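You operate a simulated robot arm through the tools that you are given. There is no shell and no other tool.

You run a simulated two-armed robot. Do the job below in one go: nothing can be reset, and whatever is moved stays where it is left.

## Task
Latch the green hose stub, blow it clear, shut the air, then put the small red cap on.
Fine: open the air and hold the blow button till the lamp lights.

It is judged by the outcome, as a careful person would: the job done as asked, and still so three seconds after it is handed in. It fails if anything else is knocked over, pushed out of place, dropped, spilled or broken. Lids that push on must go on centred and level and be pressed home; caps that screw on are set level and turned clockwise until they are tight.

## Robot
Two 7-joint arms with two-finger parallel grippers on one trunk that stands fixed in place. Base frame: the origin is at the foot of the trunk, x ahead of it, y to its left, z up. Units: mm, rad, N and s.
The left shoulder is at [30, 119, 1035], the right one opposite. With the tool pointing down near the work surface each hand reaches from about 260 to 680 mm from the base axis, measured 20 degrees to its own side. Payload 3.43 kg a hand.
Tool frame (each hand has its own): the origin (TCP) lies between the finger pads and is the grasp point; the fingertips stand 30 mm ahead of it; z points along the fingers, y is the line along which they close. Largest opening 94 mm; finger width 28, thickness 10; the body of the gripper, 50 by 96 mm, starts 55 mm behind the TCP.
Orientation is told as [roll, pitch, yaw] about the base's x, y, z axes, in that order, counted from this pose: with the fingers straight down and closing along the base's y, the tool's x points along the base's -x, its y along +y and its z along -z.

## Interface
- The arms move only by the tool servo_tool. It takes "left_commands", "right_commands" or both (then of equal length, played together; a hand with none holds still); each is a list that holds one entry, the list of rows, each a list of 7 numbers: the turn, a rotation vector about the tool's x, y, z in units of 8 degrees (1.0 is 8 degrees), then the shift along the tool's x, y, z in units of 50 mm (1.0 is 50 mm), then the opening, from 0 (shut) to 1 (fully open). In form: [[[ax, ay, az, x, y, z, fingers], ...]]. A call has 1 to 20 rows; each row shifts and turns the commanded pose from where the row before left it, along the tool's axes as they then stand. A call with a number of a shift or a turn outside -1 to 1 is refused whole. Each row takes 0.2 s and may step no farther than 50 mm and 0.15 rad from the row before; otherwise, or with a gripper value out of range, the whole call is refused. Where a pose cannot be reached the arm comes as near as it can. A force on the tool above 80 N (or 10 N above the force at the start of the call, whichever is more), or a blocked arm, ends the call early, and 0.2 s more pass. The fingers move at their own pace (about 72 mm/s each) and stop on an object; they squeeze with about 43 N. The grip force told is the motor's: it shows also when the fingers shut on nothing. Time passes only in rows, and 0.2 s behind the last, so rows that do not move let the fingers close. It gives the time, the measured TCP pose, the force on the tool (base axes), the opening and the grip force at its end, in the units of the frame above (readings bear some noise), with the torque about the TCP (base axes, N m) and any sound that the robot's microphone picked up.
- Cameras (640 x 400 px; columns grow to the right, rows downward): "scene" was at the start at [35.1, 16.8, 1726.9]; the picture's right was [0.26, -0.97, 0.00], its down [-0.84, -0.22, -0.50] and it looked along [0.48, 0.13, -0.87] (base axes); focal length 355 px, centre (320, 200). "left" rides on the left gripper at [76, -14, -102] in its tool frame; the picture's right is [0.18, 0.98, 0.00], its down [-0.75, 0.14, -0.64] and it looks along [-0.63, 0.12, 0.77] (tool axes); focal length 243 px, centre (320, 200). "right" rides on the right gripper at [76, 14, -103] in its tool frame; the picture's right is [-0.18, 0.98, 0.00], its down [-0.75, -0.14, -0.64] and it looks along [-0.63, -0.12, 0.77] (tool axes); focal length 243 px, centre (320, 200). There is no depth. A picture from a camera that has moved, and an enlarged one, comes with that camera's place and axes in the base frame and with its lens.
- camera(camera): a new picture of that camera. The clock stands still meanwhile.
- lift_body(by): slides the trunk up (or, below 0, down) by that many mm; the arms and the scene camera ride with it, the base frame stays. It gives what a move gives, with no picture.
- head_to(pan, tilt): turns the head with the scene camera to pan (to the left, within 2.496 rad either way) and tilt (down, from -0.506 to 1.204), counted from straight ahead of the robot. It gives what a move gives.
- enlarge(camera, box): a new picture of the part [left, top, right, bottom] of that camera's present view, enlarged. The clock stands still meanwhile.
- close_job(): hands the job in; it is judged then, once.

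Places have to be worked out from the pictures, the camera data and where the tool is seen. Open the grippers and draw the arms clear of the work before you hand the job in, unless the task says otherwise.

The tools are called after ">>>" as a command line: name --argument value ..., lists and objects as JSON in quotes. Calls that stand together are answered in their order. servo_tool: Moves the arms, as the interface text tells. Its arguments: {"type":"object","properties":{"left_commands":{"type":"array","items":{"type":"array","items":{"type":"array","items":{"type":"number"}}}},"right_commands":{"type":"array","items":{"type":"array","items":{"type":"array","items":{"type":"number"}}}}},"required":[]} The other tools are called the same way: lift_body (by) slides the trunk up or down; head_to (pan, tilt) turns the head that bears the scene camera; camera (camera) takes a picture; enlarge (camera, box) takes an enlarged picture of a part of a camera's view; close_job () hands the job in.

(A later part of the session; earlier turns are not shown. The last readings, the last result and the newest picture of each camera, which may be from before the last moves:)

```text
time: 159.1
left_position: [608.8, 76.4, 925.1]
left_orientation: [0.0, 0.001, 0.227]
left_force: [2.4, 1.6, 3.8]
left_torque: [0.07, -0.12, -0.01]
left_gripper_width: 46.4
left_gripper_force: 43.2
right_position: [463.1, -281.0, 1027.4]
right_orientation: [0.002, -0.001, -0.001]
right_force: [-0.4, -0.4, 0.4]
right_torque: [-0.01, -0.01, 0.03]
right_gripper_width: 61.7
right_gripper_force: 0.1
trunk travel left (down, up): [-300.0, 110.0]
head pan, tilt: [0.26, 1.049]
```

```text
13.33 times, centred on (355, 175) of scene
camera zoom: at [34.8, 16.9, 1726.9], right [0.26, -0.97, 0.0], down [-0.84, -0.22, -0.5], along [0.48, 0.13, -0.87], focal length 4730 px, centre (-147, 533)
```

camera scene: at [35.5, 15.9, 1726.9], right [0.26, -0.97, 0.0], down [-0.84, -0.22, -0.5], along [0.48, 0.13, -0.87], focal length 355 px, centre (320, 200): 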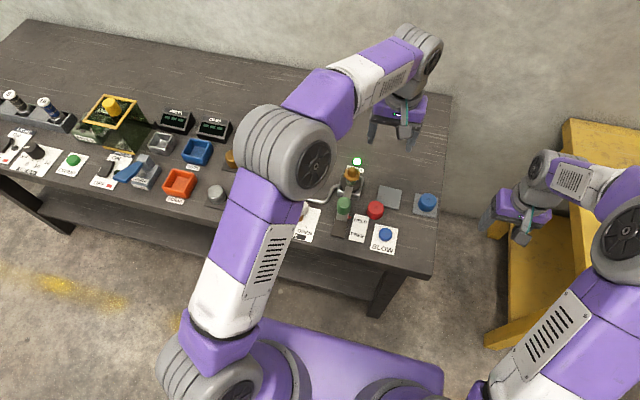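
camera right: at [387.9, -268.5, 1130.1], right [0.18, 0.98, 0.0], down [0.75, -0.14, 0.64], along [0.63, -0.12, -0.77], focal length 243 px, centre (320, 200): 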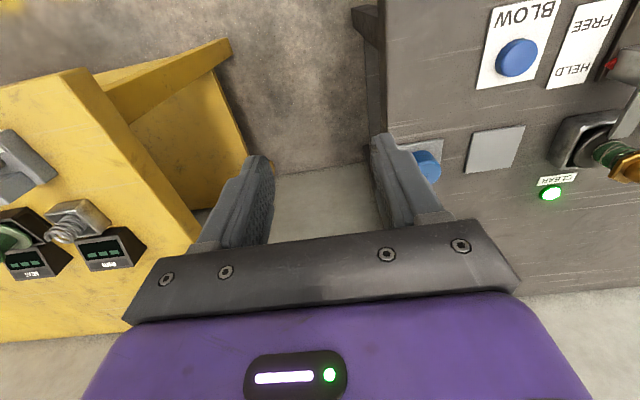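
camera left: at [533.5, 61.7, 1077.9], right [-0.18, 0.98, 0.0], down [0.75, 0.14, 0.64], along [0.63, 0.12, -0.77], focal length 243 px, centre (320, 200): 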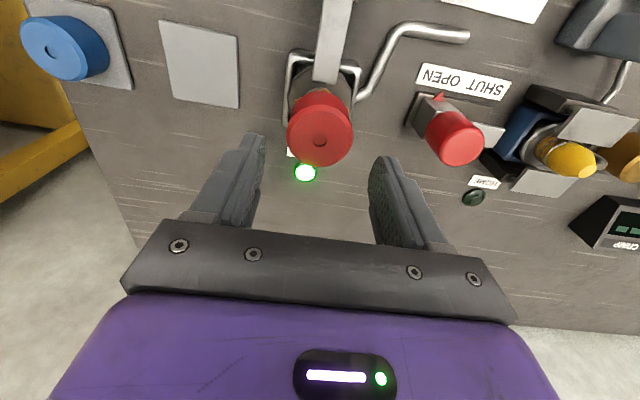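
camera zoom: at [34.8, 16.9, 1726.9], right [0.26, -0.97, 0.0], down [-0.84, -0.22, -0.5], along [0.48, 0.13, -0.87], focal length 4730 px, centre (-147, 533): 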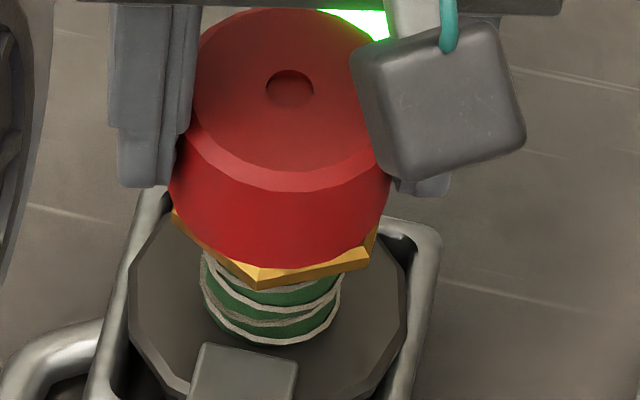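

No torque yet; vertical force 4 N. I keep turning clockwise with a slight downward press to see whether a thread takes.

>>> servo_tool --left_commands '[[[0, 0, 0.8, 0, 0, 0.01, 0], [0, 0, 0.8, 0, 0, 0, 0], [0, 0, 0.8, 0, 0, 0, 0], [0, 0, 0.8, 0, 0, 0, 0], [0, 0, 0.8, 0, 0, 0, 0], [0, 0, 0.8, 0, 0, 0, 0], [0, 0, 0.8, 0, 0, 0, 0], [0, 0, 0.8, 0, 0, 0, 0], [0, 0, 0, 0, 0, 0, 0]]]'

>>> enlarge --camera "scene" --box '[335, 160, 375, 190]'

```text
time: 161.1
left_position: [610.1, 75.4, 925.1]
left_orientation: [-0.001, 0.0, -0.668]
left_force: [5.4, -1.1, 9.2]
left_torque: [-0.11, -0.38, 0.01]
left_gripper_width: 46.2
left_gripper_force: 43.5
right_position: [462.9, -280.6, 1028.9]
right_orientation: [0.001, -0.002, 0.001]
right_force: [-0.1, -0.2, 0.0]
right_torque: [-0.02, -0.01, 0.01]
right_gripper_width: 62.0
right_gripper_force: 0.0
trunk travel left (down, up): [-300.0, 110.0]
head pan, tilt: [0.26, 1.049]
```

```text
13.33 times, centred on (355, 175) of scene
camera zoom: at [34.7, 16.4, 1726.9], right [0.26, -0.97, 0.0], down [-0.84, -0.22, -0.5], along [0.48, 0.13, -0.87], focal length 4730 px, centre (-147, 533)
```

zoom: 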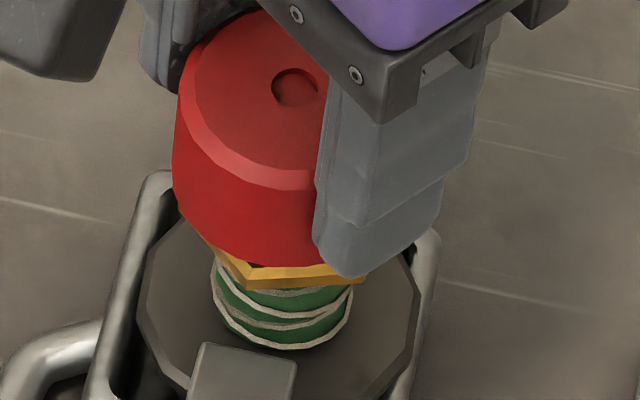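

Turning gave no thread – instead the hex, hose and disc were dragged round and shifted a few millimetres with the cap: the stub has some play in its tray. I stop turning, let go of the cap, rise, and look at the resting state.

>>> servo_tool --left_commands '[[[0, 0, 0, 0, 0, -0.02, 0], [0, 0, 0, 0, 0, 0, 0], [0, 0, 0, 0, 0, 0, 0.52], [0, 0, 0, 0, 0, 0, 0.6], [0, 0, 0, 0, 0, 0, 0.7], [0, 0, 0, 0, 0, 0, 0.7], [0, 0, 0, 0, 0, -0.2, 0.7], [0, 0, 0, 0, 0, -0.5, 0.7], [0, 0, 0, 0, 0, -0.8, 0.7], [0, 0, -0.9, 0, 0, -0.5, 0.7], [0, 0, -0.9, 0, 0, 0, 0.7], [0, 0, -0.9, 0, 0, 0, 0.7], [0, 0, -0.9, 0, 0, 0, 0.7], [0, 0, -0.9, 0, 0, 0, 0.7], [0, 0, 0, 0, 0, 0, 0.7]]]'

>>> enlarge --camera "scene" --box '[335, 160, 375, 190]'

>>> enlarge --camera "scene" --box '[345, 172, 365, 187]'

>>> enlarge --camera "left" --box '[260, 50, 380, 160]'

```text
time: 164.3
left_position: [609.8, 76.2, 1026.0]
left_orientation: [0.001, 0.0, -0.039]
left_force: [0.6, -0.2, 0.1]
left_torque: [-0.02, -0.02, 0.01]
left_gripper_width: 65.7
left_gripper_force: 0.0
right_position: [462.8, -281.9, 1026.9]
right_orientation: [0.002, -0.002, 0.0]
right_force: [0.7, -0.2, -0.1]
right_torque: [-0.01, 0.03, -0.01]
right_gripper_width: 62.1
right_gripper_force: 0.1
trunk travel left (down, up): [-300.0, 110.0]
head pan, tilt: [0.26, 1.049]
```

```text
13.33 times, centred on (355, 175) of scene
camera zoom: at [35.1, 16.8, 1726.9], right [0.26, -0.97, 0.0], down [-0.84, -0.22, -0.5], along [0.48, 0.13, -0.87], focal length 4730 px, centre (-147, 533)
```

zoom: 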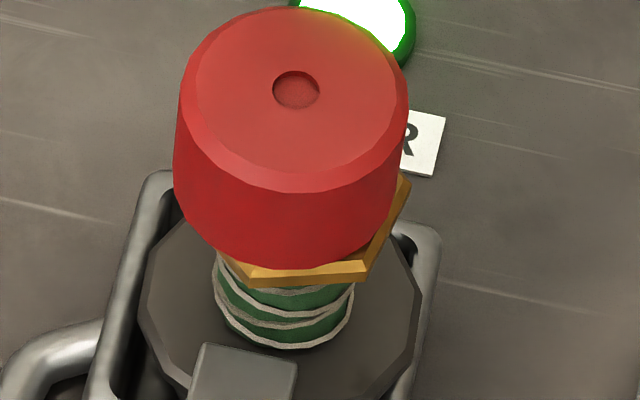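

```text
16.00 times, centred on (355, 180) of scene
camera zoom: at [35.1, 16.8, 1726.9], right [0.26, -0.97, 0.0], down [-0.84, -0.22, -0.5], along [0.48, 0.13, -0.87], focal length 5676 px, centre (-240, 528)
```

zoom: 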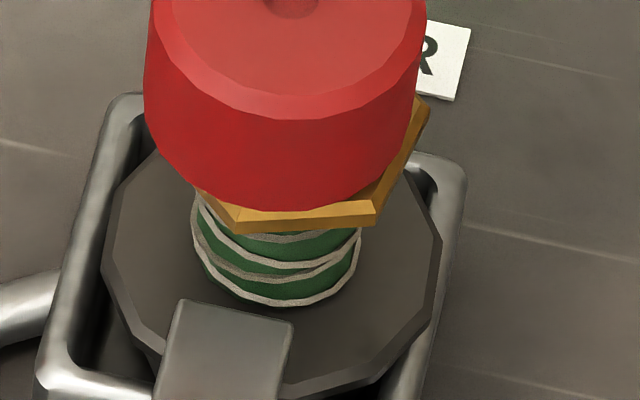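

```text
3.64 times, centred on (320, 105) of left
camera zoom: at [533.0, 65.2, 1128.6], right [-0.15, 0.99, 0.0], down [0.76, 0.11, 0.64], along [0.64, 0.09, -0.77], focal length 882 px, centre (320, 546)
```

zoom: 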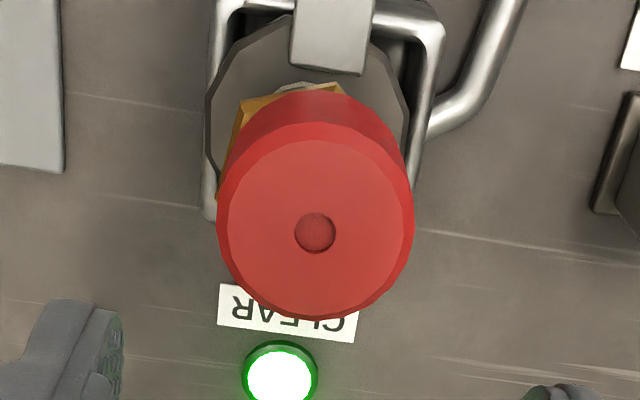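

The cap stayed while the stub slid ~2.5 mm in its tray, so the cap sits loosely and I need to see the seat from the side. I draw the left hand back and tilt it 40° so its camera gets a low view of cap and hex over the latch knob.

>>> servo_tool --left_commands '[[[0, 0, 0, 0.96, 0, 0, 0.7], [0, 0, 0, 0.96, 0, 0, 0.9], [0, -1, 0, 0, 0, 0, 1], [0, -1, 0, 0, 0, 0, 1], [0, -1, 0, 0, 0, 0, 1], [0, -1, 0, 0, 0, 0, 1], [0, -1, 0, 0, 0, 0, 1], [0, 0, 0, 0, 0, 0, 1]]]'

>>> camera --camera "left"

```text
time: 166.1
left_position: [512.7, 79.9, 1025.5]
left_orientation: [0.0, -0.702, -0.038]
left_force: [-0.6, -0.6, 0.5]
left_torque: [0.01, 0.02, 0.0]
left_gripper_width: 94.2
left_gripper_force: 0.1
right_position: [462.3, -282.3, 1028.3]
right_orientation: [0.002, -0.001, -0.002]
right_force: [0.6, 0.1, 0.6]
right_torque: [-0.03, -0.01, 0.04]
right_gripper_width: 61.8
right_gripper_force: 0.1
trunk travel left (down, up): [-300.0, 110.0]
head pan, tilt: [0.26, 1.049]
```

```text
taken
camera left: at [388.8, 70.4, 1055.0], right [-0.1, 0.99, -0.12], down [0.17, 0.14, 0.98], along [0.98, 0.08, -0.18], focal length 243 px, centre (320, 200)
```

left: 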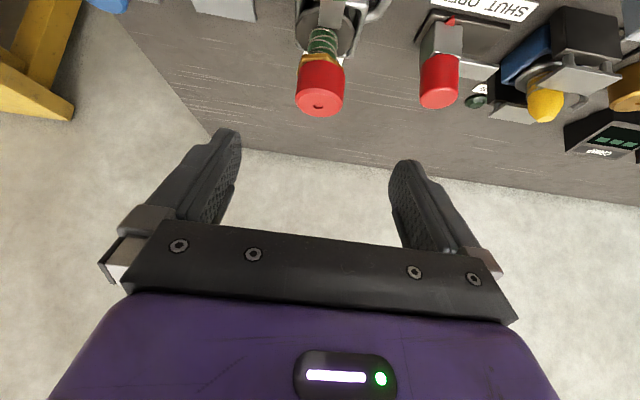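

The tilted view works (picture upside-down). I descend 70 mm for a lower viewing angle.

>>> servo_tool --left_commands '[[[0, 0, 0, 0.3, 0, 0.357, 1], [0, 0, 0, 0.3, 0, 0.357, 1], [0, 0, 0, 0.3, 0, 0.357, 1], [0, 0, 0, 0, 0, 0, 1], [0, 0, 0, 0, 0, 0, 1]]]'

>>> camera --camera "left"

>>> enlarge --camera "left" --box '[280, 90, 360, 170]'

```text
time: 167.3
left_position: [514.9, 78.5, 955.4]
left_orientation: [0.0, -0.698, -0.04]
left_force: [0.5, -0.9, 0.7]
left_torque: [0.0, 0.02, -0.02]
left_gripper_width: 93.9
left_gripper_force: 0.1
right_position: [464.0, -280.8, 1027.8]
right_orientation: [0.0, -0.001, -0.001]
right_force: [1.0, 0.8, 0.0]
right_torque: [-0.04, -0.02, 0.02]
right_gripper_width: 62.1
right_gripper_force: 0.2
trunk travel left (down, up): [-300.0, 110.0]
head pan, tilt: [0.26, 1.049]
```

```text
taken
camera left: at [389.2, 69.4, 985.3], right [-0.1, 0.99, -0.12], down [0.17, 0.13, 0.98], along [0.98, 0.08, -0.18], focal length 243 px, centre (320, 200)
```

left: 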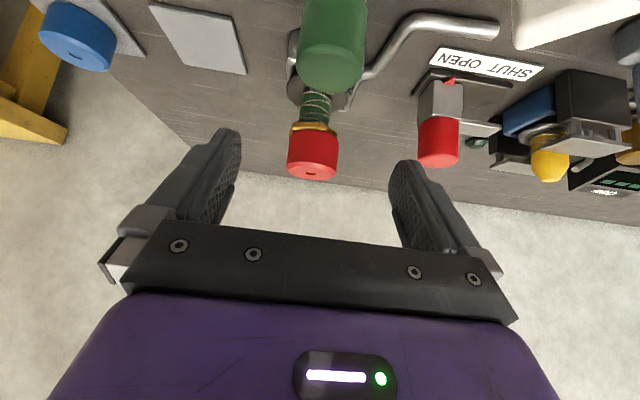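

```text
5.00 times, centred on (320, 130) of left
camera zoom: at [389.2, 69.4, 985.3], right [-0.1, 0.99, -0.12], down [0.17, 0.13, 0.98], along [0.98, 0.08, -0.18], focal length 1213 px, centre (320, 550)
```

zoom: 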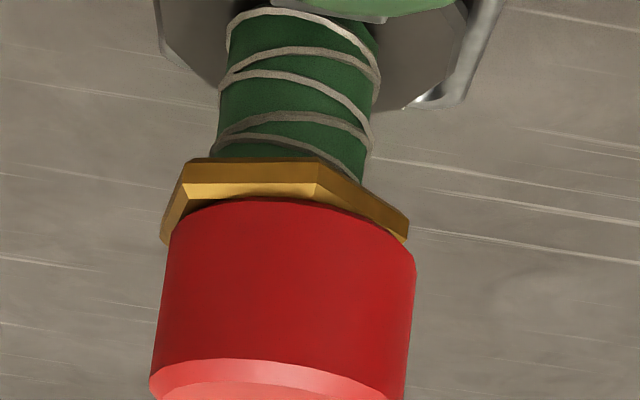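

This side view is very telling: the cap is level, but a gap of about 3–4 mm remains between its rim and the hex top. I take one more close-up as a reference before pressing harder.

>>> enlarge --camera "left" --box '[290, 112, 340, 150]'

```text
10.53 times, centred on (315, 131) of left
camera zoom: at [389.2, 69.4, 985.3], right [-0.1, 0.99, -0.12], down [0.17, 0.13, 0.98], along [0.98, 0.08, -0.18], focal length 2554 px, centre (373, 926)
```

zoom: 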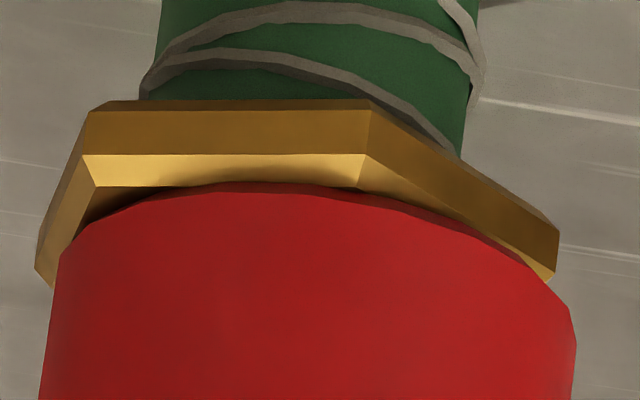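

The close-up shows a thin dark gap of perhaps 1–2 mm, cap about 1.2 mm toward +y of the hex. I bring the left hand back up, level it, and return above the cap to press it home more firmly.

>>> servo_tool --left_commands '[[[0, 0, 0, -0.3, 0, -0.357, 1], [0, 0, 0, -0.3, 0, -0.357, 1], [0, 0, 0, -0.3, 0, -0.357, 1], [0, 1, 0, 0, 0, 0, 0.7], [0, 1, 0, 0, 0, 0, 0.7], [0, 1, 0, 0, 0, 0, 0.7], [0, 1, 0, 0, 0, 0, 0.7], [0, 1, 0, 0, 0, 0, 0.7], [0, 0, -0.28, -0.96, 0, 0, 0.7], [0, 0, 0, -0.96, -0.04, 0, 0.7], [0, 0, 0, 0, 0, 0, 0.7], [0, 0, 0, 0, 0, 0, 0.7]]]'

>>> camera --camera "left"

>>> enlarge --camera "left" --box '[260, 50, 380, 160]'

```text
time: 169.9
left_position: [608.9, 73.8, 1026.0]
left_orientation: [0.002, 0.003, -0.001]
left_force: [0.7, 0.5, 0.6]
left_torque: [0.01, 0.0, -0.02]
left_gripper_width: 65.7
left_gripper_force: 0.0
right_position: [464.2, -282.4, 1027.3]
right_orientation: [0.002, -0.001, -0.002]
right_force: [0.0, -0.2, 0.0]
right_torque: [0.0, -0.01, 0.01]
right_gripper_width: 62.1
right_gripper_force: 0.2
trunk travel left (down, up): [-300.0, 110.0]
head pan, tilt: [0.26, 1.049]
```

```text
taken
camera left: at [533.5, 60.1, 1128.8], right [-0.18, 0.98, 0.0], down [0.75, 0.14, 0.64], along [0.63, 0.12, -0.77], focal length 243 px, centre (320, 200)
```

left: 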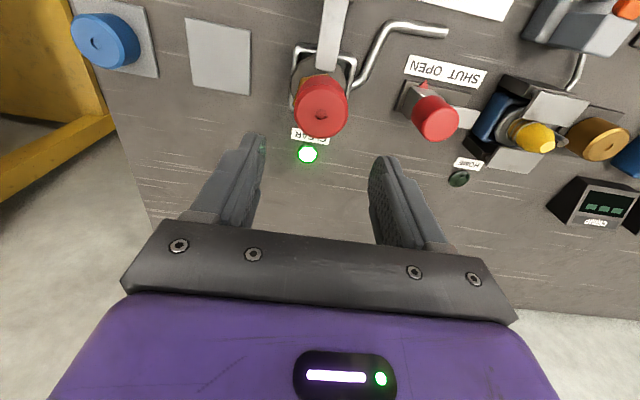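

```text
3.64 times, centred on (320, 105) of left
camera zoom: at [533.5, 60.1, 1128.8], right [-0.18, 0.98, 0.0], down [0.75, 0.14, 0.64], along [0.63, 0.12, -0.77], focal length 882 px, centre (320, 546)
```

zoom: 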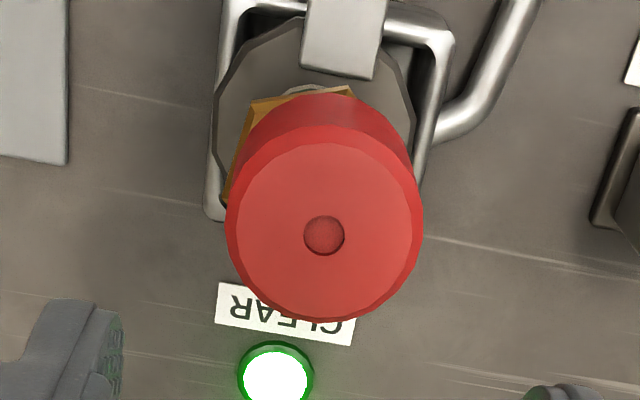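

The cap's dimple is ~1 mm off from the hand's axis; I correct, close the fingers, and come down to just above it.

>>> servo_tool --left_commands '[[[0, 0, 0, -0.02, 0.023, 0, 0.3], [0, 0, 0, 0, 0, 0, 0], [0, 0, 0, 0, 0, 0.3, 0], [0, 0, 0, 0, 0, 0.5, 0], [0, 0, 0, 0, 0, 0.4, 0], [0, 0, 0, 0, 0, 0.2, 0], [0, 0, 0, 0, 0, 0.06, 0], [0, 0, 0, 0, 0, 0, 0]]]'

>>> enlarge --camera "left" --box '[250, 80, 400, 210]'

```text
time: 171.7
left_position: [610.3, 76.3, 951.7]
left_orientation: [-0.001, 0.0, -0.001]
left_force: [0.3, -0.4, 0.2]
left_torque: [-0.02, -0.01, -0.01]
left_gripper_width: 0.0
left_gripper_force: 32.9
right_position: [464.0, -281.7, 1026.7]
right_orientation: [0.002, -0.003, 0.002]
right_force: [0.4, -0.4, 0.4]
right_torque: [0.02, 0.0, 0.01]
right_gripper_width: 61.8
right_gripper_force: 0.0
trunk travel left (down, up): [-300.0, 110.0]
head pan, tilt: [0.26, 1.049]
```

```text
3.08 times, centred on (325, 145) of left
camera zoom: at [534.4, 61.6, 1055.0], right [-0.18, 0.98, 0.0], down [0.75, 0.14, 0.64], along [0.63, 0.12, -0.77], focal length 746 px, centre (305, 369)
```

zoom: 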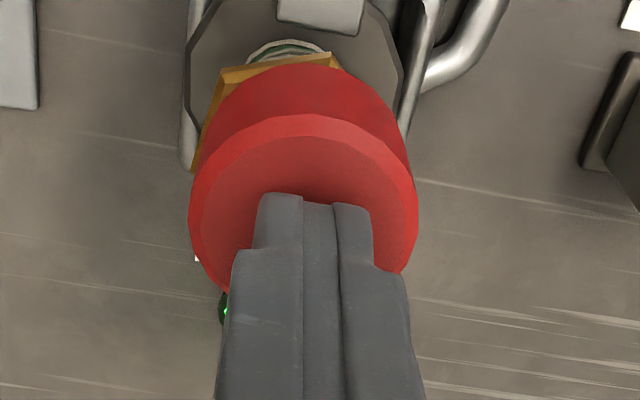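

The fingertips are over the middle. I press down firmly, 2 mm of command per step.

>>> servo_tool --left_commands '[[[0, 0, 0, 0, 0, 0.04, 0], [0, 0, 0, 0, 0, 0.04, 0], [0, 0, 0, 0, 0, 0.04, 0], [0, 0, 0, 0, 0, 0.04, 0], [0, 0, 0, 0, 0, 0.04, 0], [0, 0, 0, 0, 0, 0, 0]]]'

```text
time: 173.1
left_position: [609.2, 76.4, 949.4]
left_orientation: [-0.002, -0.014, 0.002]
left_force: [-3.4, 0.0, 46.2]
left_torque: [0.03, 0.45, -0.07]
left_gripper_width: 0.1
left_gripper_force: 33.5
right_position: [460.1, -282.6, 1028.4]
right_orientation: [0.002, -0.005, 0.002]
right_force: [-0.1, -0.8, 0.3]
right_torque: [-0.06, -0.03, 0.0]
right_gripper_width: 61.9
right_gripper_force: 0.0
trunk travel left (down, up): [-300.0, 110.0]
head pan, tilt: [0.26, 1.049]
```

46 N, no give yet. I press further toward 70 N.

>>> servo_tool --left_commands '[[[0, 0, 0, 0, 0, 0.04, 0], [0, 0, 0, 0, 0, 0.04, 0], [0, 0, 0, 0, 0, 0.03, 0], [0, 0, 0, 0, 0, 0, 0]]]'

```text
time: 174.1
left_position: [610.0, 76.1, 950.1]
left_orientation: [-0.005, -0.02, 0.003]
left_force: [-11.5, -1.6, 65.1]
left_torque: [-0.04, 1.11, -0.03]
left_gripper_width: 0.2
left_gripper_force: 33.4
right_position: [458.4, -282.9, 1030.8]
right_orientation: [0.002, -0.007, -0.001]
right_force: [-0.4, -0.1, -0.7]
right_torque: [-0.02, 0.01, 0.0]
right_gripper_width: 61.9
right_gripper_force: 0.0
trunk travel left (down, up): [-300.0, 110.0]
head pan, tilt: [0.26, 1.049]
```

Even 65 N gives no further movement. Working through the side view again: rim at z≈888.8, hex top ≈888 – so the rim is down on the hex, i.e. home in depth, but it sits ~1.8 mm too far in +y and ~1.7 mm in +x. I release the press and take hold of the cap to centre it properly.

>>> servo_tool --left_commands '[[[0, 0, 0, 0, 0, -0.15, 0], [0, 0, 0, 0, 0, -0.2, 0], [0, 0, 0, 0, 0, -0.4, 0], [0, 0, 0, 0, 0, -0.4, 0.4], [0, 0, 0, 0, 0, 0, 0.7], [0, 0, 0, 0, 0, 0, 0.7], [0, 0, 0, 0, 0, 0, 0.7]]]'

>>> enlarge --camera "left" --box '[260, 60, 380, 170]'

>>> enlarge --camera "scene" --box '[335, 160, 375, 190]'

```text
time: 175.7
left_position: [610.1, 78.0, 995.6]
left_orientation: [-0.001, 0.0, 0.001]
left_force: [0.3, 0.4, 1.0]
left_torque: [0.0, 0.01, 0.0]
left_gripper_width: 65.8
left_gripper_force: 0.1
right_position: [464.1, -280.5, 1026.5]
right_orientation: [0.001, -0.002, 0.001]
right_force: [-0.5, 0.5, 0.0]
right_torque: [0.0, 0.01, 0.02]
right_gripper_width: 62.0
right_gripper_force: 0.0
trunk travel left (down, up): [-300.0, 110.0]
head pan, tilt: [0.26, 1.049]
```

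```text
3.64 times, centred on (320, 115) of left
camera zoom: at [534.0, 63.6, 1098.0], right [-0.18, 0.98, 0.0], down [0.75, 0.14, 0.64], along [0.63, 0.12, -0.77], focal length 882 px, centre (320, 509)
```

zoom: 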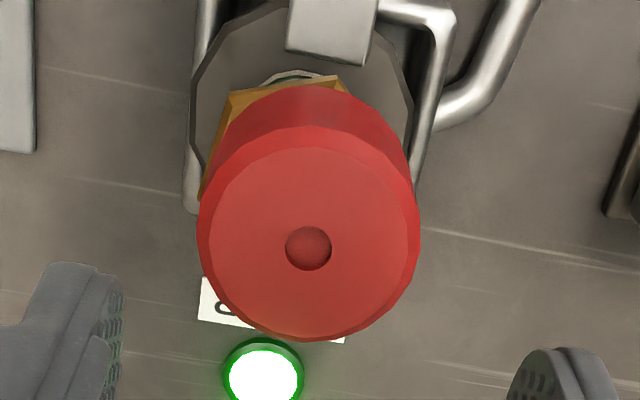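

```text
13.33 times, centred on (355, 175) of scene
camera zoom: at [35.2, 16.7, 1726.9], right [0.26, -0.97, 0.0], down [-0.84, -0.22, -0.5], along [0.48, 0.13, -0.87], focal length 4730 px, centre (-147, 533)
```

zoom: 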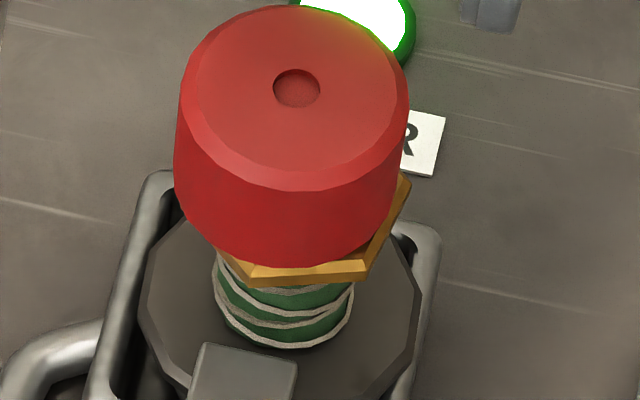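

From these views the cap needs to go about 2 mm toward me (-x) and 1.3 mm in -y relative to the hex. I line the hand up with the cap, go down and grip it.

>>> servo_tool --left_commands '[[[0, 0, 0, -0.016, -0.048, 0.3, 0.7], [0, 0, 0, 0, 0, 0.5, 0.7], [0, 0, 0, 0, 0, 0.4, 0.7], [0, 0, 0, 0, 0, 0.2, 0.7], [0, 0, 0, 0, 0, 0, 0.7], [0, 0, 0, 0, 0, 0, 0.7]]]'

>>> enlarge --camera "left" --box '[230, 80, 410, 240]'

```text
time: 177.1
left_position: [610.9, 74.5, 925.7]
left_orientation: [-0.001, 0.0, -0.001]
left_force: [0.2, 0.1, 0.0]
left_torque: [-0.03, -0.01, 0.02]
left_gripper_width: 65.6
left_gripper_force: 0.0
right_position: [464.3, -282.0, 1026.7]
right_orientation: [0.003, -0.001, 0.0]
right_force: [-1.3, 0.0, 0.7]
right_torque: [-0.01, 0.02, -0.03]
right_gripper_width: 61.9
right_gripper_force: 0.1
trunk travel left (down, up): [-300.0, 110.0]
head pan, tilt: [0.26, 1.049]
```

```text
2.50 times, centred on (320, 160) of left
camera zoom: at [535.0, 60.8, 1028.8], right [-0.18, 0.98, 0.0], down [0.75, 0.14, 0.64], along [0.63, 0.12, -0.77], focal length 606 px, centre (320, 300)
```

zoom: 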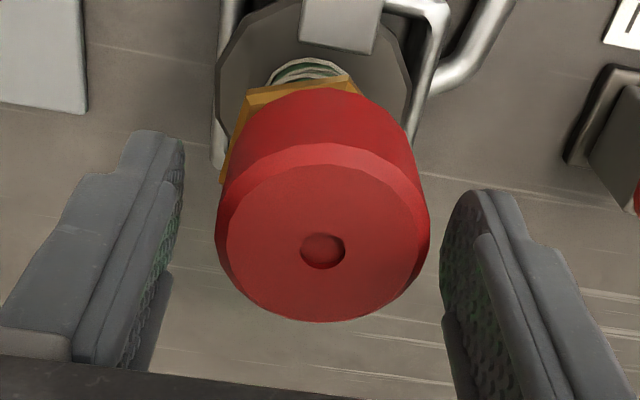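

Centred on the cap. I close on it and lift 1 mm only, reading whether it is held by any fit.

>>> servo_tool --left_commands '[[[0, 0, 0, 0, 0, 0, 0.55], [0, 0, 0, 0, 0, 0, 0.3], [0, 0, 0, 0, 0, 0, 0], [0, 0, 0, 0, 0, 0, 0], [0, 0, 0, 0, 0, 0, 0], [0, 0, 0, 0, 0, -0.02, 0], [0, 0, 0, 0, 0, 0, 0], [0, 0, 0, 0, 0, 0, 0]]]'

```text
time: 178.9
left_position: [609.6, 76.2, 927.2]
left_orientation: [-0.001, 0.001, 0.0]
left_force: [0.6, -0.5, 0.5]
left_torque: [0.03, 0.0, 0.03]
left_gripper_width: 46.7
left_gripper_force: 42.2
right_position: [464.3, -281.1, 1027.6]
right_orientation: [0.0, -0.001, 0.001]
right_force: [0.4, 0.7, -0.2]
right_torque: [-0.02, 0.01, 0.0]
right_gripper_width: 62.0
right_gripper_force: 0.1
trunk travel left (down, up): [-300.0, 110.0]
head pan, tilt: [0.26, 1.049]
```

It lifts freely, so the fit is a plain loose one seated on the hex – what matters is to have it centred and fully down. I shift it -2 mm in x and -1.3 mm in y while lifted 1 mm, then lower and press lightly.

>>> servo_tool --left_commands '[[[0, 0, 0, 0, 0, -0.01, 0], [0, 0, 0, 0.02, -0.013, 0, 0], [0, 0, 0, 0.02, -0.013, 0, 0], [0, 0, 0, 0, 0, 0, 0], [0, 0, 0, 0, 0, 0, 0]]]'

>>> enlarge --camera "scene" --box '[335, 160, 375, 190]'

>>> enlarge --camera "left" --box '[280, 75, 370, 145]'

```text
time: 180.1
left_position: [608.7, 73.3, 927.1]
left_orientation: [-0.002, -0.001, -0.002]
left_force: [-0.1, 0.9, -1.7]
left_torque: [0.01, -0.01, 0.01]
left_gripper_width: 46.2
left_gripper_force: 43.2
right_position: [464.3, -281.8, 1027.3]
right_orientation: [0.0, -0.001, 0.0]
right_force: [0.5, -0.3, 0.5]
right_torque: [0.0, 0.01, 0.0]
right_gripper_width: 61.6
right_gripper_force: 0.0
trunk travel left (down, up): [-300.0, 110.0]
head pan, tilt: [0.26, 1.049]
```

```text
13.33 times, centred on (355, 175) of scene
camera zoom: at [35.1, 16.8, 1726.9], right [0.26, -0.97, 0.0], down [-0.84, -0.22, -0.5], along [0.48, 0.13, -0.87], focal length 4730 px, centre (-147, 533)
```

zoom: 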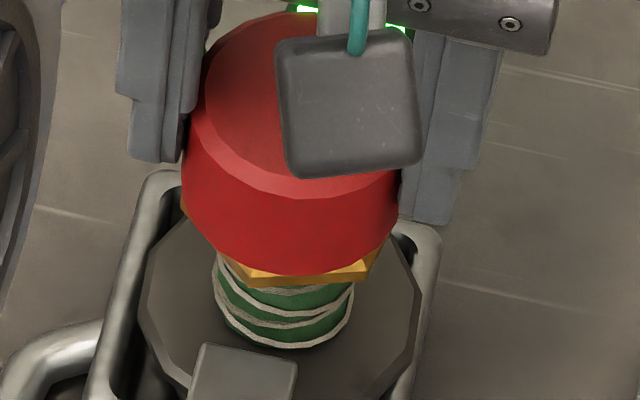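

```text
5.71 times, centred on (325, 110) of left
camera zoom: at [533.1, 59.0, 1029.6], right [-0.18, 0.98, 0.0], down [0.75, 0.14, 0.64], along [0.63, 0.12, -0.77], focal length 1386 px, centre (291, 714)
```

zoom: 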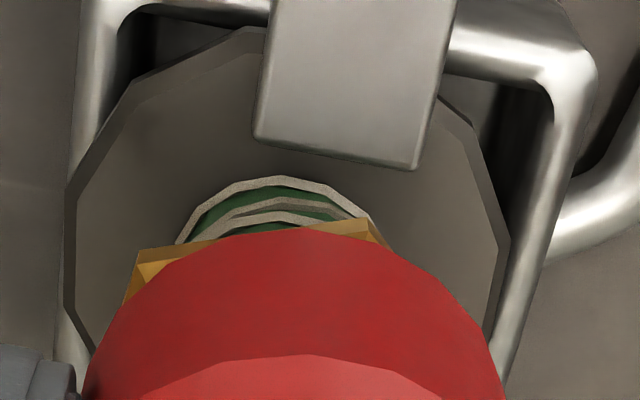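

Now the hex corners peek out evenly on both sides in the scene view; numeric estimates put the cap within ~1 mm of the hex axis. I nudge 0.5 mm more in -y, lower onto the hex and press with about 20 N.

>>> servo_tool --left_commands '[[[0, 0, 0, 0, -0.01, 0, 0], [0, 0, 0, 0, 0, 0.02, 0], [0, 0, 0, 0, 0, 0.02, 0], [0, 0, 0, 0, 0, 0.02, 0], [0, 0, 0, 0, 0, 0.02, 0], [0, 0, 0, 0, 0, 0, 0]]]'

```text
time: 181.5
left_position: [608.8, 72.4, 926.3]
left_orientation: [0.0, -0.006, -0.001]
left_force: [-2.0, 1.8, 24.2]
left_torque: [0.16, 0.35, -0.06]
left_gripper_width: 46.3
left_gripper_force: 42.8
right_position: [461.7, -281.2, 1029.1]
right_orientation: [0.001, -0.003, 0.0]
right_force: [0.0, 0.3, 0.4]
right_torque: [-0.02, 0.04, -0.01]
right_gripper_width: 62.0
right_gripper_force: 0.0
trunk travel left (down, up): [-300.0, 110.0]
head pan, tilt: [0.26, 1.049]
```

It seats at the same height with 24 N and little side load. I ease to a light push, open the fingers, and rise to look.

>>> servo_tool --left_commands '[[[0, 0, 0, 0, 0, -0.04, 0], [0, 0, 0, 0, 0, 0, 0], [0, 0, 0, 0, 0, 0, 0.52], [0, 0, 0, 0, 0, 0, 0.6], [0, 0, 0, 0, 0, 0, 0.7], [0, 0, 0, 0, 0, 0, 0.7], [0, 0, 0, 0, 0, -0.2, 0.7], [0, 0, 0, 0, 0, -0.5, 0.7], [0, 0, 0, 0, 0, -0.7, 0.7], [0, 0, 0, 0, 0, 0, 0.7], [0, 0, 0, 0, 0, 0, 0.7]]]'

>>> enlarge --camera "scene" --box '[335, 160, 375, 190]'

>>> enlarge --camera "left" --box '[260, 60, 380, 170]'

```text
time: 183.9
left_position: [609.6, 72.5, 993.3]
left_orientation: [0.002, 0.001, 0.001]
left_force: [-0.7, 0.4, 0.1]
left_torque: [-0.01, 0.02, 0.01]
left_gripper_width: 65.8
left_gripper_force: 0.1
right_position: [462.7, -281.8, 1028.1]
right_orientation: [0.001, -0.001, -0.001]
right_force: [0.9, -0.5, 0.2]
right_torque: [-0.03, 0.01, -0.01]
right_gripper_width: 61.8
right_gripper_force: 0.0
trunk travel left (down, up): [-300.0, 110.0]
head pan, tilt: [0.26, 1.049]
```

```text
13.33 times, centred on (355, 175) of scene
camera zoom: at [34.8, 16.7, 1726.9], right [0.26, -0.97, 0.0], down [-0.84, -0.22, -0.5], along [0.48, 0.13, -0.87], focal length 4730 px, centre (-147, 533)
```

zoom: 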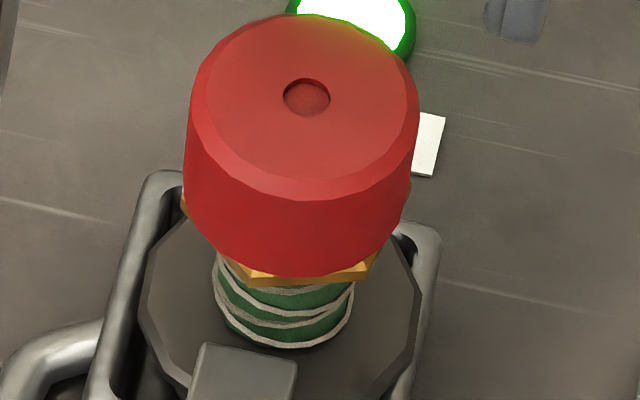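

```text
3.64 times, centred on (320, 115) of left
camera zoom: at [534.4, 58.6, 1095.8], right [-0.18, 0.98, 0.0], down [0.75, 0.14, 0.64], along [0.63, 0.12, -0.77], focal length 882 px, centre (320, 509)
```

zoom: 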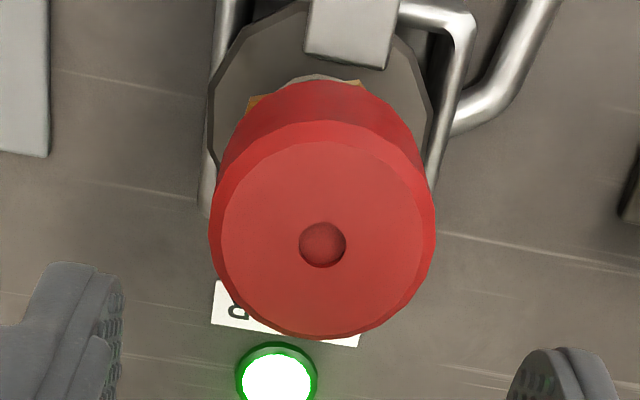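

Looks well centred from above. I go round to the low side view again to check the seat all along the rim.

>>> servo_tool --left_commands '[[[0, 0, 0, 0, 0, -0.66, 0.7], [0, 0, 0, 0.96, 0, 0, 0.7], [0, 0, 0, 0.96, 0, 0, 0.9], [0, -1, 0, 0, 0, 0, 1], [0, -1, 0, 0, 0, 0, 1], [0, -1, 0, 0, 0, 0, 1], [0, -1, 0, 0, 0, 0, 1], [0, -1, 0, 0, 0, 0, 1], [0, 0, 0, 0.3, 0, 0.357, 1], [0, 0, 0, 0.3, 0, 0.357, 1], [0, 0, 0, 0.3, 0, 0.357, 1], [0, 0, 0, 0, 0, 0, 1], [0, 0, 0, 0, 0, 0, 1]]]'

>>> camera --camera "left"

>>> enlarge --camera "left" --box '[285, 110, 345, 155]'

```text
time: 186.7
left_position: [512.9, 71.3, 956.8]
left_orientation: [0.0, -0.697, 0.001]
left_force: [-0.7, 0.6, 1.1]
left_torque: [0.03, -0.03, 0.0]
left_gripper_width: 94.0
left_gripper_force: 0.0
right_position: [464.0, -281.4, 1027.4]
right_orientation: [0.004, -0.003, 0.0]
right_force: [-0.6, -0.4, -0.3]
right_torque: [-0.01, 0.03, -0.01]
right_gripper_width: 61.8
right_gripper_force: 0.0
trunk travel left (down, up): [-300.0, 110.0]
head pan, tilt: [0.26, 1.049]
```

```text
taken
camera left: at [388.9, 58.0, 986.4], right [-0.14, 0.98, -0.12], down [0.16, 0.14, 0.98], along [0.98, 0.12, -0.18], focal length 243 px, centre (320, 200)
```

left: 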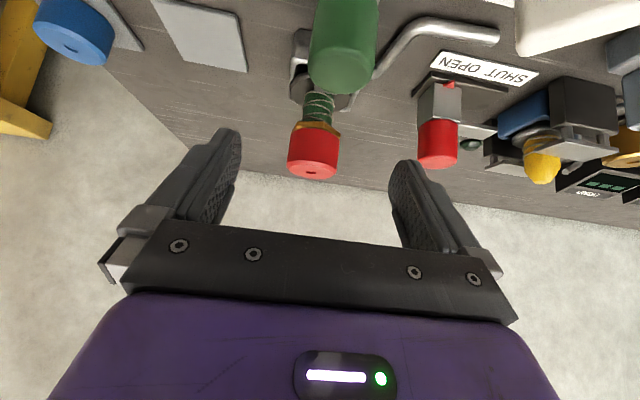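

```text
8.89 times, centred on (315, 132) of left
camera zoom: at [388.9, 58.0, 986.4], right [-0.14, 0.98, -0.12], down [0.16, 0.14, 0.98], along [0.98, 0.12, -0.18], focal length 2157 px, centre (364, 800)
```

zoom: 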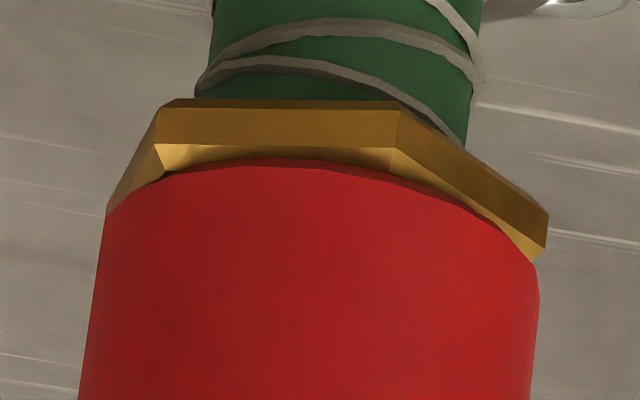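

Now the rim lies flush along the hex corners on both sides with no dark gap – centred within half a millimetre and level. I go back above it for one last firm press from the top.

>>> servo_tool --left_commands '[[[0, 0, 0, -0.3, 0, -0.357, 1], [0, 0, 0, -0.3, 0, -0.357, 1], [0, 0, 0, -0.3, 0, -0.357, 1], [0, 1, 0, 0, 0, 0, 0.7], [0, 1, 0, 0, 0, 0, 0.7], [0, 1, 0, 0, 0, 0, 0.7], [0, 1, 0, 0, 0, 0, 0.7], [0, 1, 0, 0, 0, 0, 0.7], [0, 0, 0, -0.96, 0, 0, 0.7], [0, 0, 0, -0.96, 0, 0, 0.7], [0, 0, 0, 0, 0, 0, 0.7], [0, 0, 0, 0, 0, 0, 0.7]]]'

>>> enlarge --camera "left" --box '[260, 50, 380, 160]'

```text
time: 189.3
left_position: [609.1, 71.8, 1024.9]
left_orientation: [-0.001, 0.002, 0.0]
left_force: [-0.7, 0.0, -1.3]
left_torque: [-0.01, 0.02, -0.01]
left_gripper_width: 66.1
left_gripper_force: 0.0
right_position: [464.7, -281.4, 1026.9]
right_orientation: [0.002, -0.002, 0.0]
right_force: [0.1, 0.1, 0.2]
right_torque: [-0.01, -0.01, -0.02]
right_gripper_width: 62.1
right_gripper_force: 0.1
trunk travel left (down, up): [-300.0, 110.0]
head pan, tilt: [0.26, 1.049]
```

```text
3.64 times, centred on (320, 105) of left
camera zoom: at [533.8, 57.9, 1127.6], right [-0.18, 0.98, 0.0], down [0.75, 0.14, 0.64], along [0.63, 0.12, -0.77], focal length 882 px, centre (320, 546)
```

zoom: 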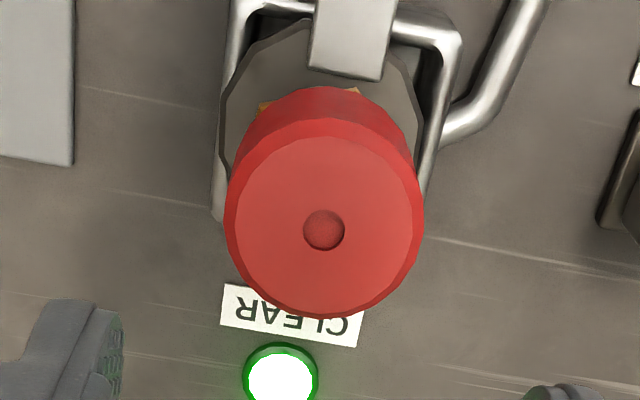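

The dimple is within 1 mm of the hand axis. I trim that, close the fingers, come down and press in steps to about 60 N.

>>> servo_tool --left_commands '[[[0, 0, 0, 0.01, 0.017, 0, 0.3], [0, 0, 0, 0, 0, 0, 0], [0, 0, 0, 0, 0, 0.3, 0], [0, 0, 0, 0, 0, 0.5, 0], [0, 0, 0, 0, 0, 0.4, 0], [0, 0, 0, 0, 0, 0.2, 0], [0, 0, 0, 0, 0, 0.06, 0], [0, 0, 0, 0, 0, 0, 0], [0, 0, 0, 0, 0, 0.04, 0], [0, 0, 0, 0, 0, 0.04, 0], [0, 0, 0, 0, 0, 0.04, 0], [0, 0, 0, 0, 0, 0.04, 0], [0, 0, 0, 0, 0, 0, 0]]]'

```text
time: 192.1
left_position: [608.5, 73.4, 950.4]
left_orientation: [-0.001, -0.007, 0.0]
left_force: [-0.6, 1.3, 26.7]
left_torque: [0.05, 0.13, 0.03]
left_gripper_width: 0.0
left_gripper_force: 33.2
right_position: [461.6, -281.9, 1028.7]
right_orientation: [0.001, -0.003, -0.001]
right_force: [0.0, 0.5, 0.5]
right_torque: [-0.02, 0.0, 0.0]
right_gripper_width: 61.9
right_gripper_force: 0.1
trunk travel left (down, up): [-300.0, 110.0]
head pan, tilt: [0.26, 1.049]
```

27 N at the same height, evenly loaded. I press on to about 60–65 N.

>>> servo_tool --left_commands '[[[0, 0, 0, 0, 0, 0.04, 0], [0, 0, 0, 0, 0, 0.04, 0], [0, 0, 0, 0, 0, 0.04, 0], [0, 0, 0, 0, 0, 0.03, 0], [0, 0, 0, 0, 0, 0, 0]]]'

>>> enlarge --camera "scene" --box '[335, 160, 375, 190]'

```text
time: 193.3
left_position: [608.5, 74.2, 950.9]
left_orientation: [-0.004, -0.021, 0.002]
left_force: [-7.6, -0.5, 59.5]
left_torque: [-0.01, 0.86, -0.02]
left_gripper_width: 0.0
left_gripper_force: 33.3
right_position: [458.6, -281.6, 1029.5]
right_orientation: [0.002, -0.008, 0.0]
right_force: [-0.4, -0.1, 0.2]
right_torque: [0.01, -0.01, -0.05]
right_gripper_width: 61.8
right_gripper_force: 0.2
trunk travel left (down, up): [-300.0, 110.0]
head pan, tilt: [0.26, 1.049]
```

```text
13.33 times, centred on (355, 175) of scene
camera zoom: at [26.7, 15.8, 1727.3], right [0.26, -0.97, 0.0], down [-0.83, -0.22, -0.5], along [0.49, 0.13, -0.86], focal length 4730 px, centre (-147, 533)
```

zoom: 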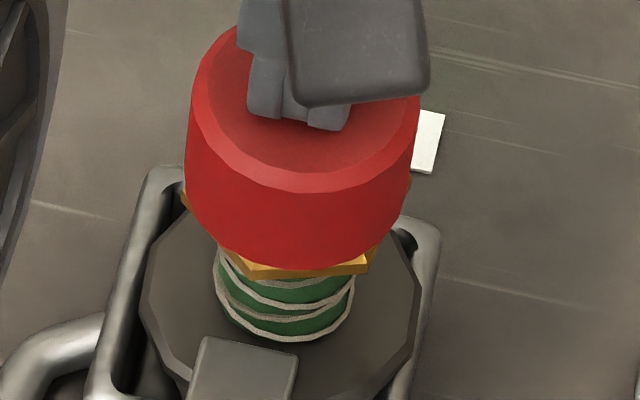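

No further movement at 60 N: the cap is bottomed. To be sure, I will take one more side view from even lower. I release the press and go round again, first to the same spot.

>>> servo_tool --left_commands '[[[0, 0, 0, 0, 0, -0.15, 0], [0, 0, 0, 0, 0, -0.2, 0], [0, 0, 0, 0, 0, -0.6, 0], [0, 0, 0, 0, 0, -0.8, 0.3], [0, 0, 0, 0.96, 0, 0, 0.7], [0, 0, 0, 0.96, 0, 0, 1], [0, -1, 0, 0, 0, 0, 1], [0, -1, 0, 0, 0, 0, 1], [0, -1, 0, 0, 0, 0, 1], [0, -1, 0, 0, 0, 0, 1], [0, -1, 0, 0, 0, 0, 1], [0, 0, 0, 0.3, 0, 0.357, 1], [0, 0, 0, 0.3, 0, 0.357, 1], [0, 0, 0, 0.3, 0, 0.357, 1], [0, 0, 0, 0, 0, 0, 1]]]'

>>> camera --camera "left"

>>> enlarge --camera "scene" --box '[290, 140, 410, 230]'

```text
time: 196.5
left_position: [511.3, 71.5, 955.2]
left_orientation: [-0.001, -0.699, -0.001]
left_force: [-0.1, -0.7, -0.6]
left_torque: [0.04, 0.02, 0.01]
left_gripper_width: 94.2
left_gripper_force: 0.0
right_position: [463.2, -280.7, 1027.5]
right_orientation: [0.001, -0.001, 0.001]
right_force: [-0.8, 0.0, 0.2]
right_torque: [0.01, 0.01, 0.02]
right_gripper_width: 62.0
right_gripper_force: 0.0
trunk travel left (down, up): [-300.0, 110.0]
head pan, tilt: [0.26, 1.049]
```

```text
taken
camera left: at [387.4, 57.7, 984.4], right [-0.14, 0.98, -0.12], down [0.16, 0.14, 0.98], along [0.98, 0.12, -0.18], focal length 243 px, centre (320, 200)
```

left: 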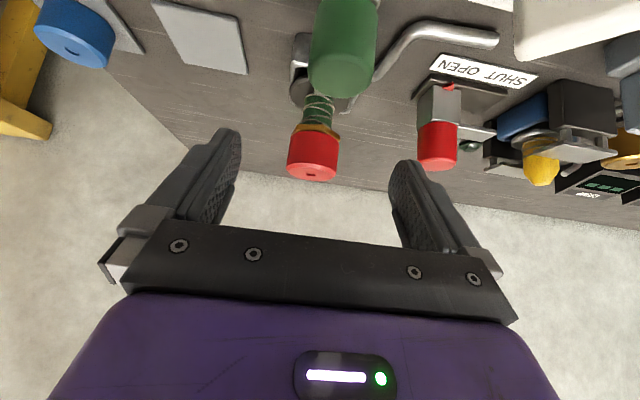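

```text
4.44 times, centred on (350, 185) of scene
camera zoom: at [34.5, 16.6, 1726.9], right [0.26, -0.97, 0.0], down [-0.84, -0.22, -0.5], along [0.48, 0.13, -0.87], focal length 1577 px, centre (187, 267)
```

zoom: 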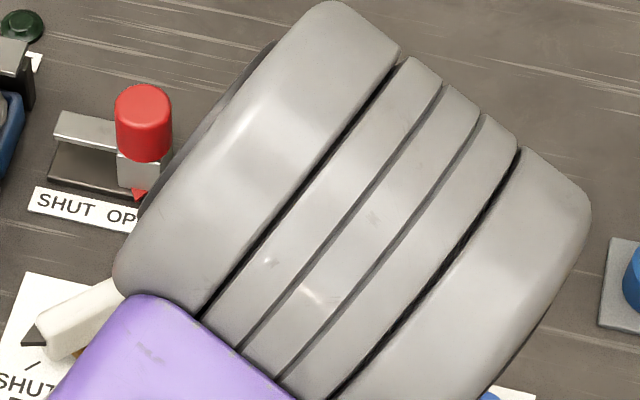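

The cap is still in place. The fingers straddle the knob with room, so I go another 45 mm down for a nearly horizontal look at the rim.

>>> servo_tool --left_commands '[[[0, 0, 0, 0.193, 0, 0.23, 1], [0, 0, 0, 0.193, 0, 0.23, 1], [0, 0, 0, 0.193, 0, 0.23, 1], [0, 0, 0, 0, 0, 0, 1], [0, 0, 0, 0, 0, 0, 1]]]'

>>> camera --camera "left"

>>> enlarge --camera "left" --box '[275, 140, 355, 200]'

```text
time: 197.7
left_position: [512.2, 73.8, 911.3]
left_orientation: [0.0, -0.7, 0.0]
left_force: [0.1, 0.1, -0.4]
left_torque: [-0.04, -0.02, 0.02]
left_gripper_width: 94.1
left_gripper_force: 0.1
right_position: [464.1, -281.8, 1029.4]
right_orientation: [0.001, -0.003, 0.0]
right_force: [0.5, 0.3, 0.6]
right_torque: [-0.04, -0.01, 0.0]
right_gripper_width: 62.2
right_gripper_force: 0.1
trunk travel left (down, up): [-300.0, 110.0]
head pan, tilt: [0.26, 1.049]
```

```text
taken
camera left: at [388.2, 59.0, 940.1], right [-0.14, 0.98, -0.12], down [0.16, 0.14, 0.98], along [0.98, 0.12, -0.18], focal length 243 px, centre (320, 200)
```

left: 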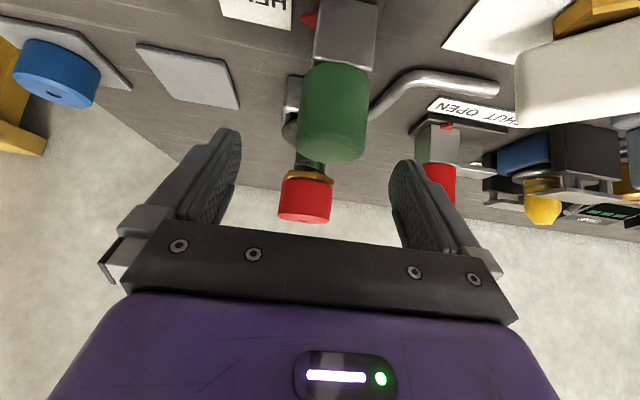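

```text
6.67 times, centred on (315, 170) of left
camera zoom: at [388.2, 59.0, 940.1], right [-0.14, 0.98, -0.12], down [0.16, 0.14, 0.98], along [0.98, 0.12, -0.18], focal length 1618 px, centre (353, 400)
```

zoom: 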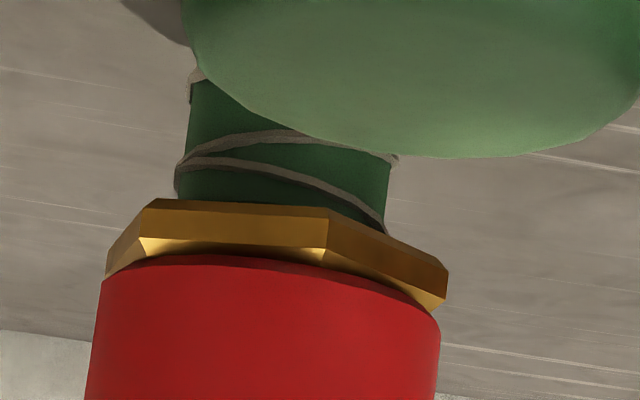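

From this nearly horizontal view the rim lies directly on the hex's bevel all round – no gap, level, and centred (hex centre and cap centre agree within ~0.2 mm). I now withdraw the left arm: straight up, level it, and swing it away to its side.

>>> servo_tool --left_commands '[[[0, 0, 0, -0.3, 0, -0.357, 1], [0, 0, 0, -0.37, 0, -0.44, 1], [0, 0, 0, -0.4, 0, -0.48, 1], [0, 0, 0, -0.5, 0, -0.6, 1], [0, 1, 0, 0, 0, 0, 1], [0, 1, 0, 0, 0, 0, 1], [0, 1, 0, 0, 0, 0, 1], [0, 1, 0, 0, 0, 0, 1], [0, 1, 0, 0, 0, 0, 1], [0, 0, 0, 0.3, 0.7, -0.5, 1], [0, 0, 0, 0.3, 0.8, -0.4, 1], [0, 0, 0, 0.3, 0.9, -0.3, 1], [0, 0, 0, 0.3, 0.9, 0, 1], [0, 0, 0, 0.3, 0.9, 0, 1], [0, 0, 0, 0.3, 0.9, 0, 1], [0, 0, 0, 0, 0.9, 0, 1], [0, 0, 0, 0, 0.9, 0, 1], [0, 0, 0, 0, 0, 0, 1]]]' --right_commands '[[[0, 0, 0, 0, 0, 0, 1], [0, 0, 0, 0, 0, 0, 1], [0, 0, 0, 0, 0, 0, 1], [0, 0, 0, 0, 0, 0, 1], [0, 0, 0, 0, 0, 0, 1], [0, 0, 0, 0, 0, 0, 1], [0, 0, 0, 0, 0, 0, 1], [0, 0, 0, 0, 0, 0, 1], [0, 0, 0, 0, 0, 0, 1], [0, 0, 0, 0, 0, 0, 1], [0, 0, 0, 0, 0, 0, 1], [0, 0, 0, 0, 0, 0, 1], [0, 0, 0, 0, 0, 0, 1], [0, 0, 0, 0, 0, 0, 1], [0, 0, 0, 0, 0, 0, 1], [0, 0, 0, 0, 0, 0, 1], [0, 0, 0, 0, 0, 0, 1], [0, 0, 0, 0, 0, 0, 1]]]'

>>> camera --camera "scene"

>>> enlarge --camera "scene" --box '[270, 140, 430, 250]'

>>> enlarge --camera "scene" --box '[335, 160, 375, 190]'

```text
time: 201.5
left_position: [423.0, 419.6, 1093.1]
left_orientation: [-0.002, 0.0, 0.0]
left_force: [0.3, 0.1, 0.2]
left_torque: [0.0, -0.01, 0.02]
left_gripper_width: 93.9
left_gripper_force: 0.1
right_position: [462.7, -282.8, 1028.3]
right_orientation: [0.002, 0.0, -0.002]
right_force: [0.4, -0.1, -0.3]
right_torque: [-0.01, 0.02, -0.03]
right_gripper_width: 93.9
right_gripper_force: 0.1
trunk travel left (down, up): [-300.0, 110.0]
head pan, tilt: [0.26, 1.049]
```

```text
taken
camera scene: at [35.3, 15.7, 1726.9], right [0.26, -0.97, 0.0], down [-0.84, -0.22, -0.5], along [0.48, 0.13, -0.87], focal length 355 px, centre (320, 200)
```

scene: 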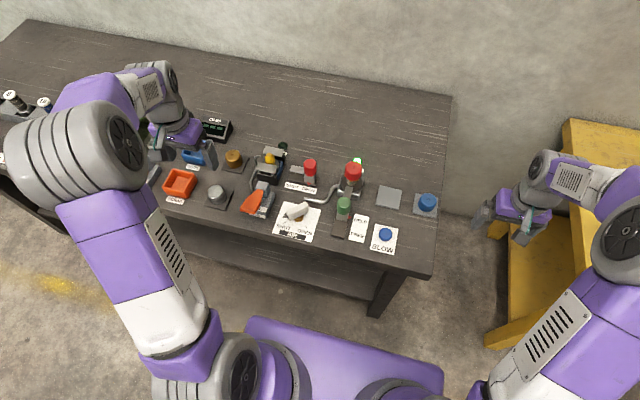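

```text
3.64 times, centred on (350, 195) of scene
camera zoom: at [35.3, 15.7, 1726.9], right [0.26, -0.97, 0.0], down [-0.84, -0.22, -0.5], along [0.48, 0.13, -0.87], focal length 1290 px, centre (211, 218)
```

zoom: 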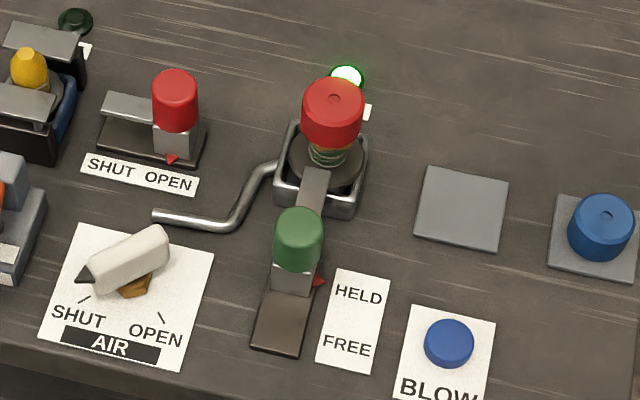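

```text
13.33 times, centred on (355, 175) of scene
camera zoom: at [35.3, 15.7, 1726.9], right [0.26, -0.97, 0.0], down [-0.84, -0.22, -0.5], along [0.48, 0.13, -0.87], focal length 4730 px, centre (-147, 533)
```

zoom: 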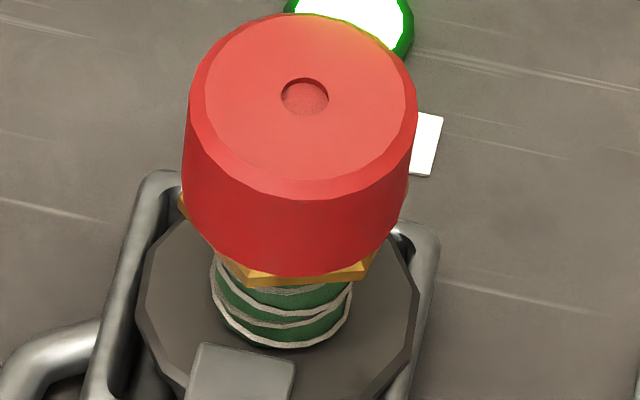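

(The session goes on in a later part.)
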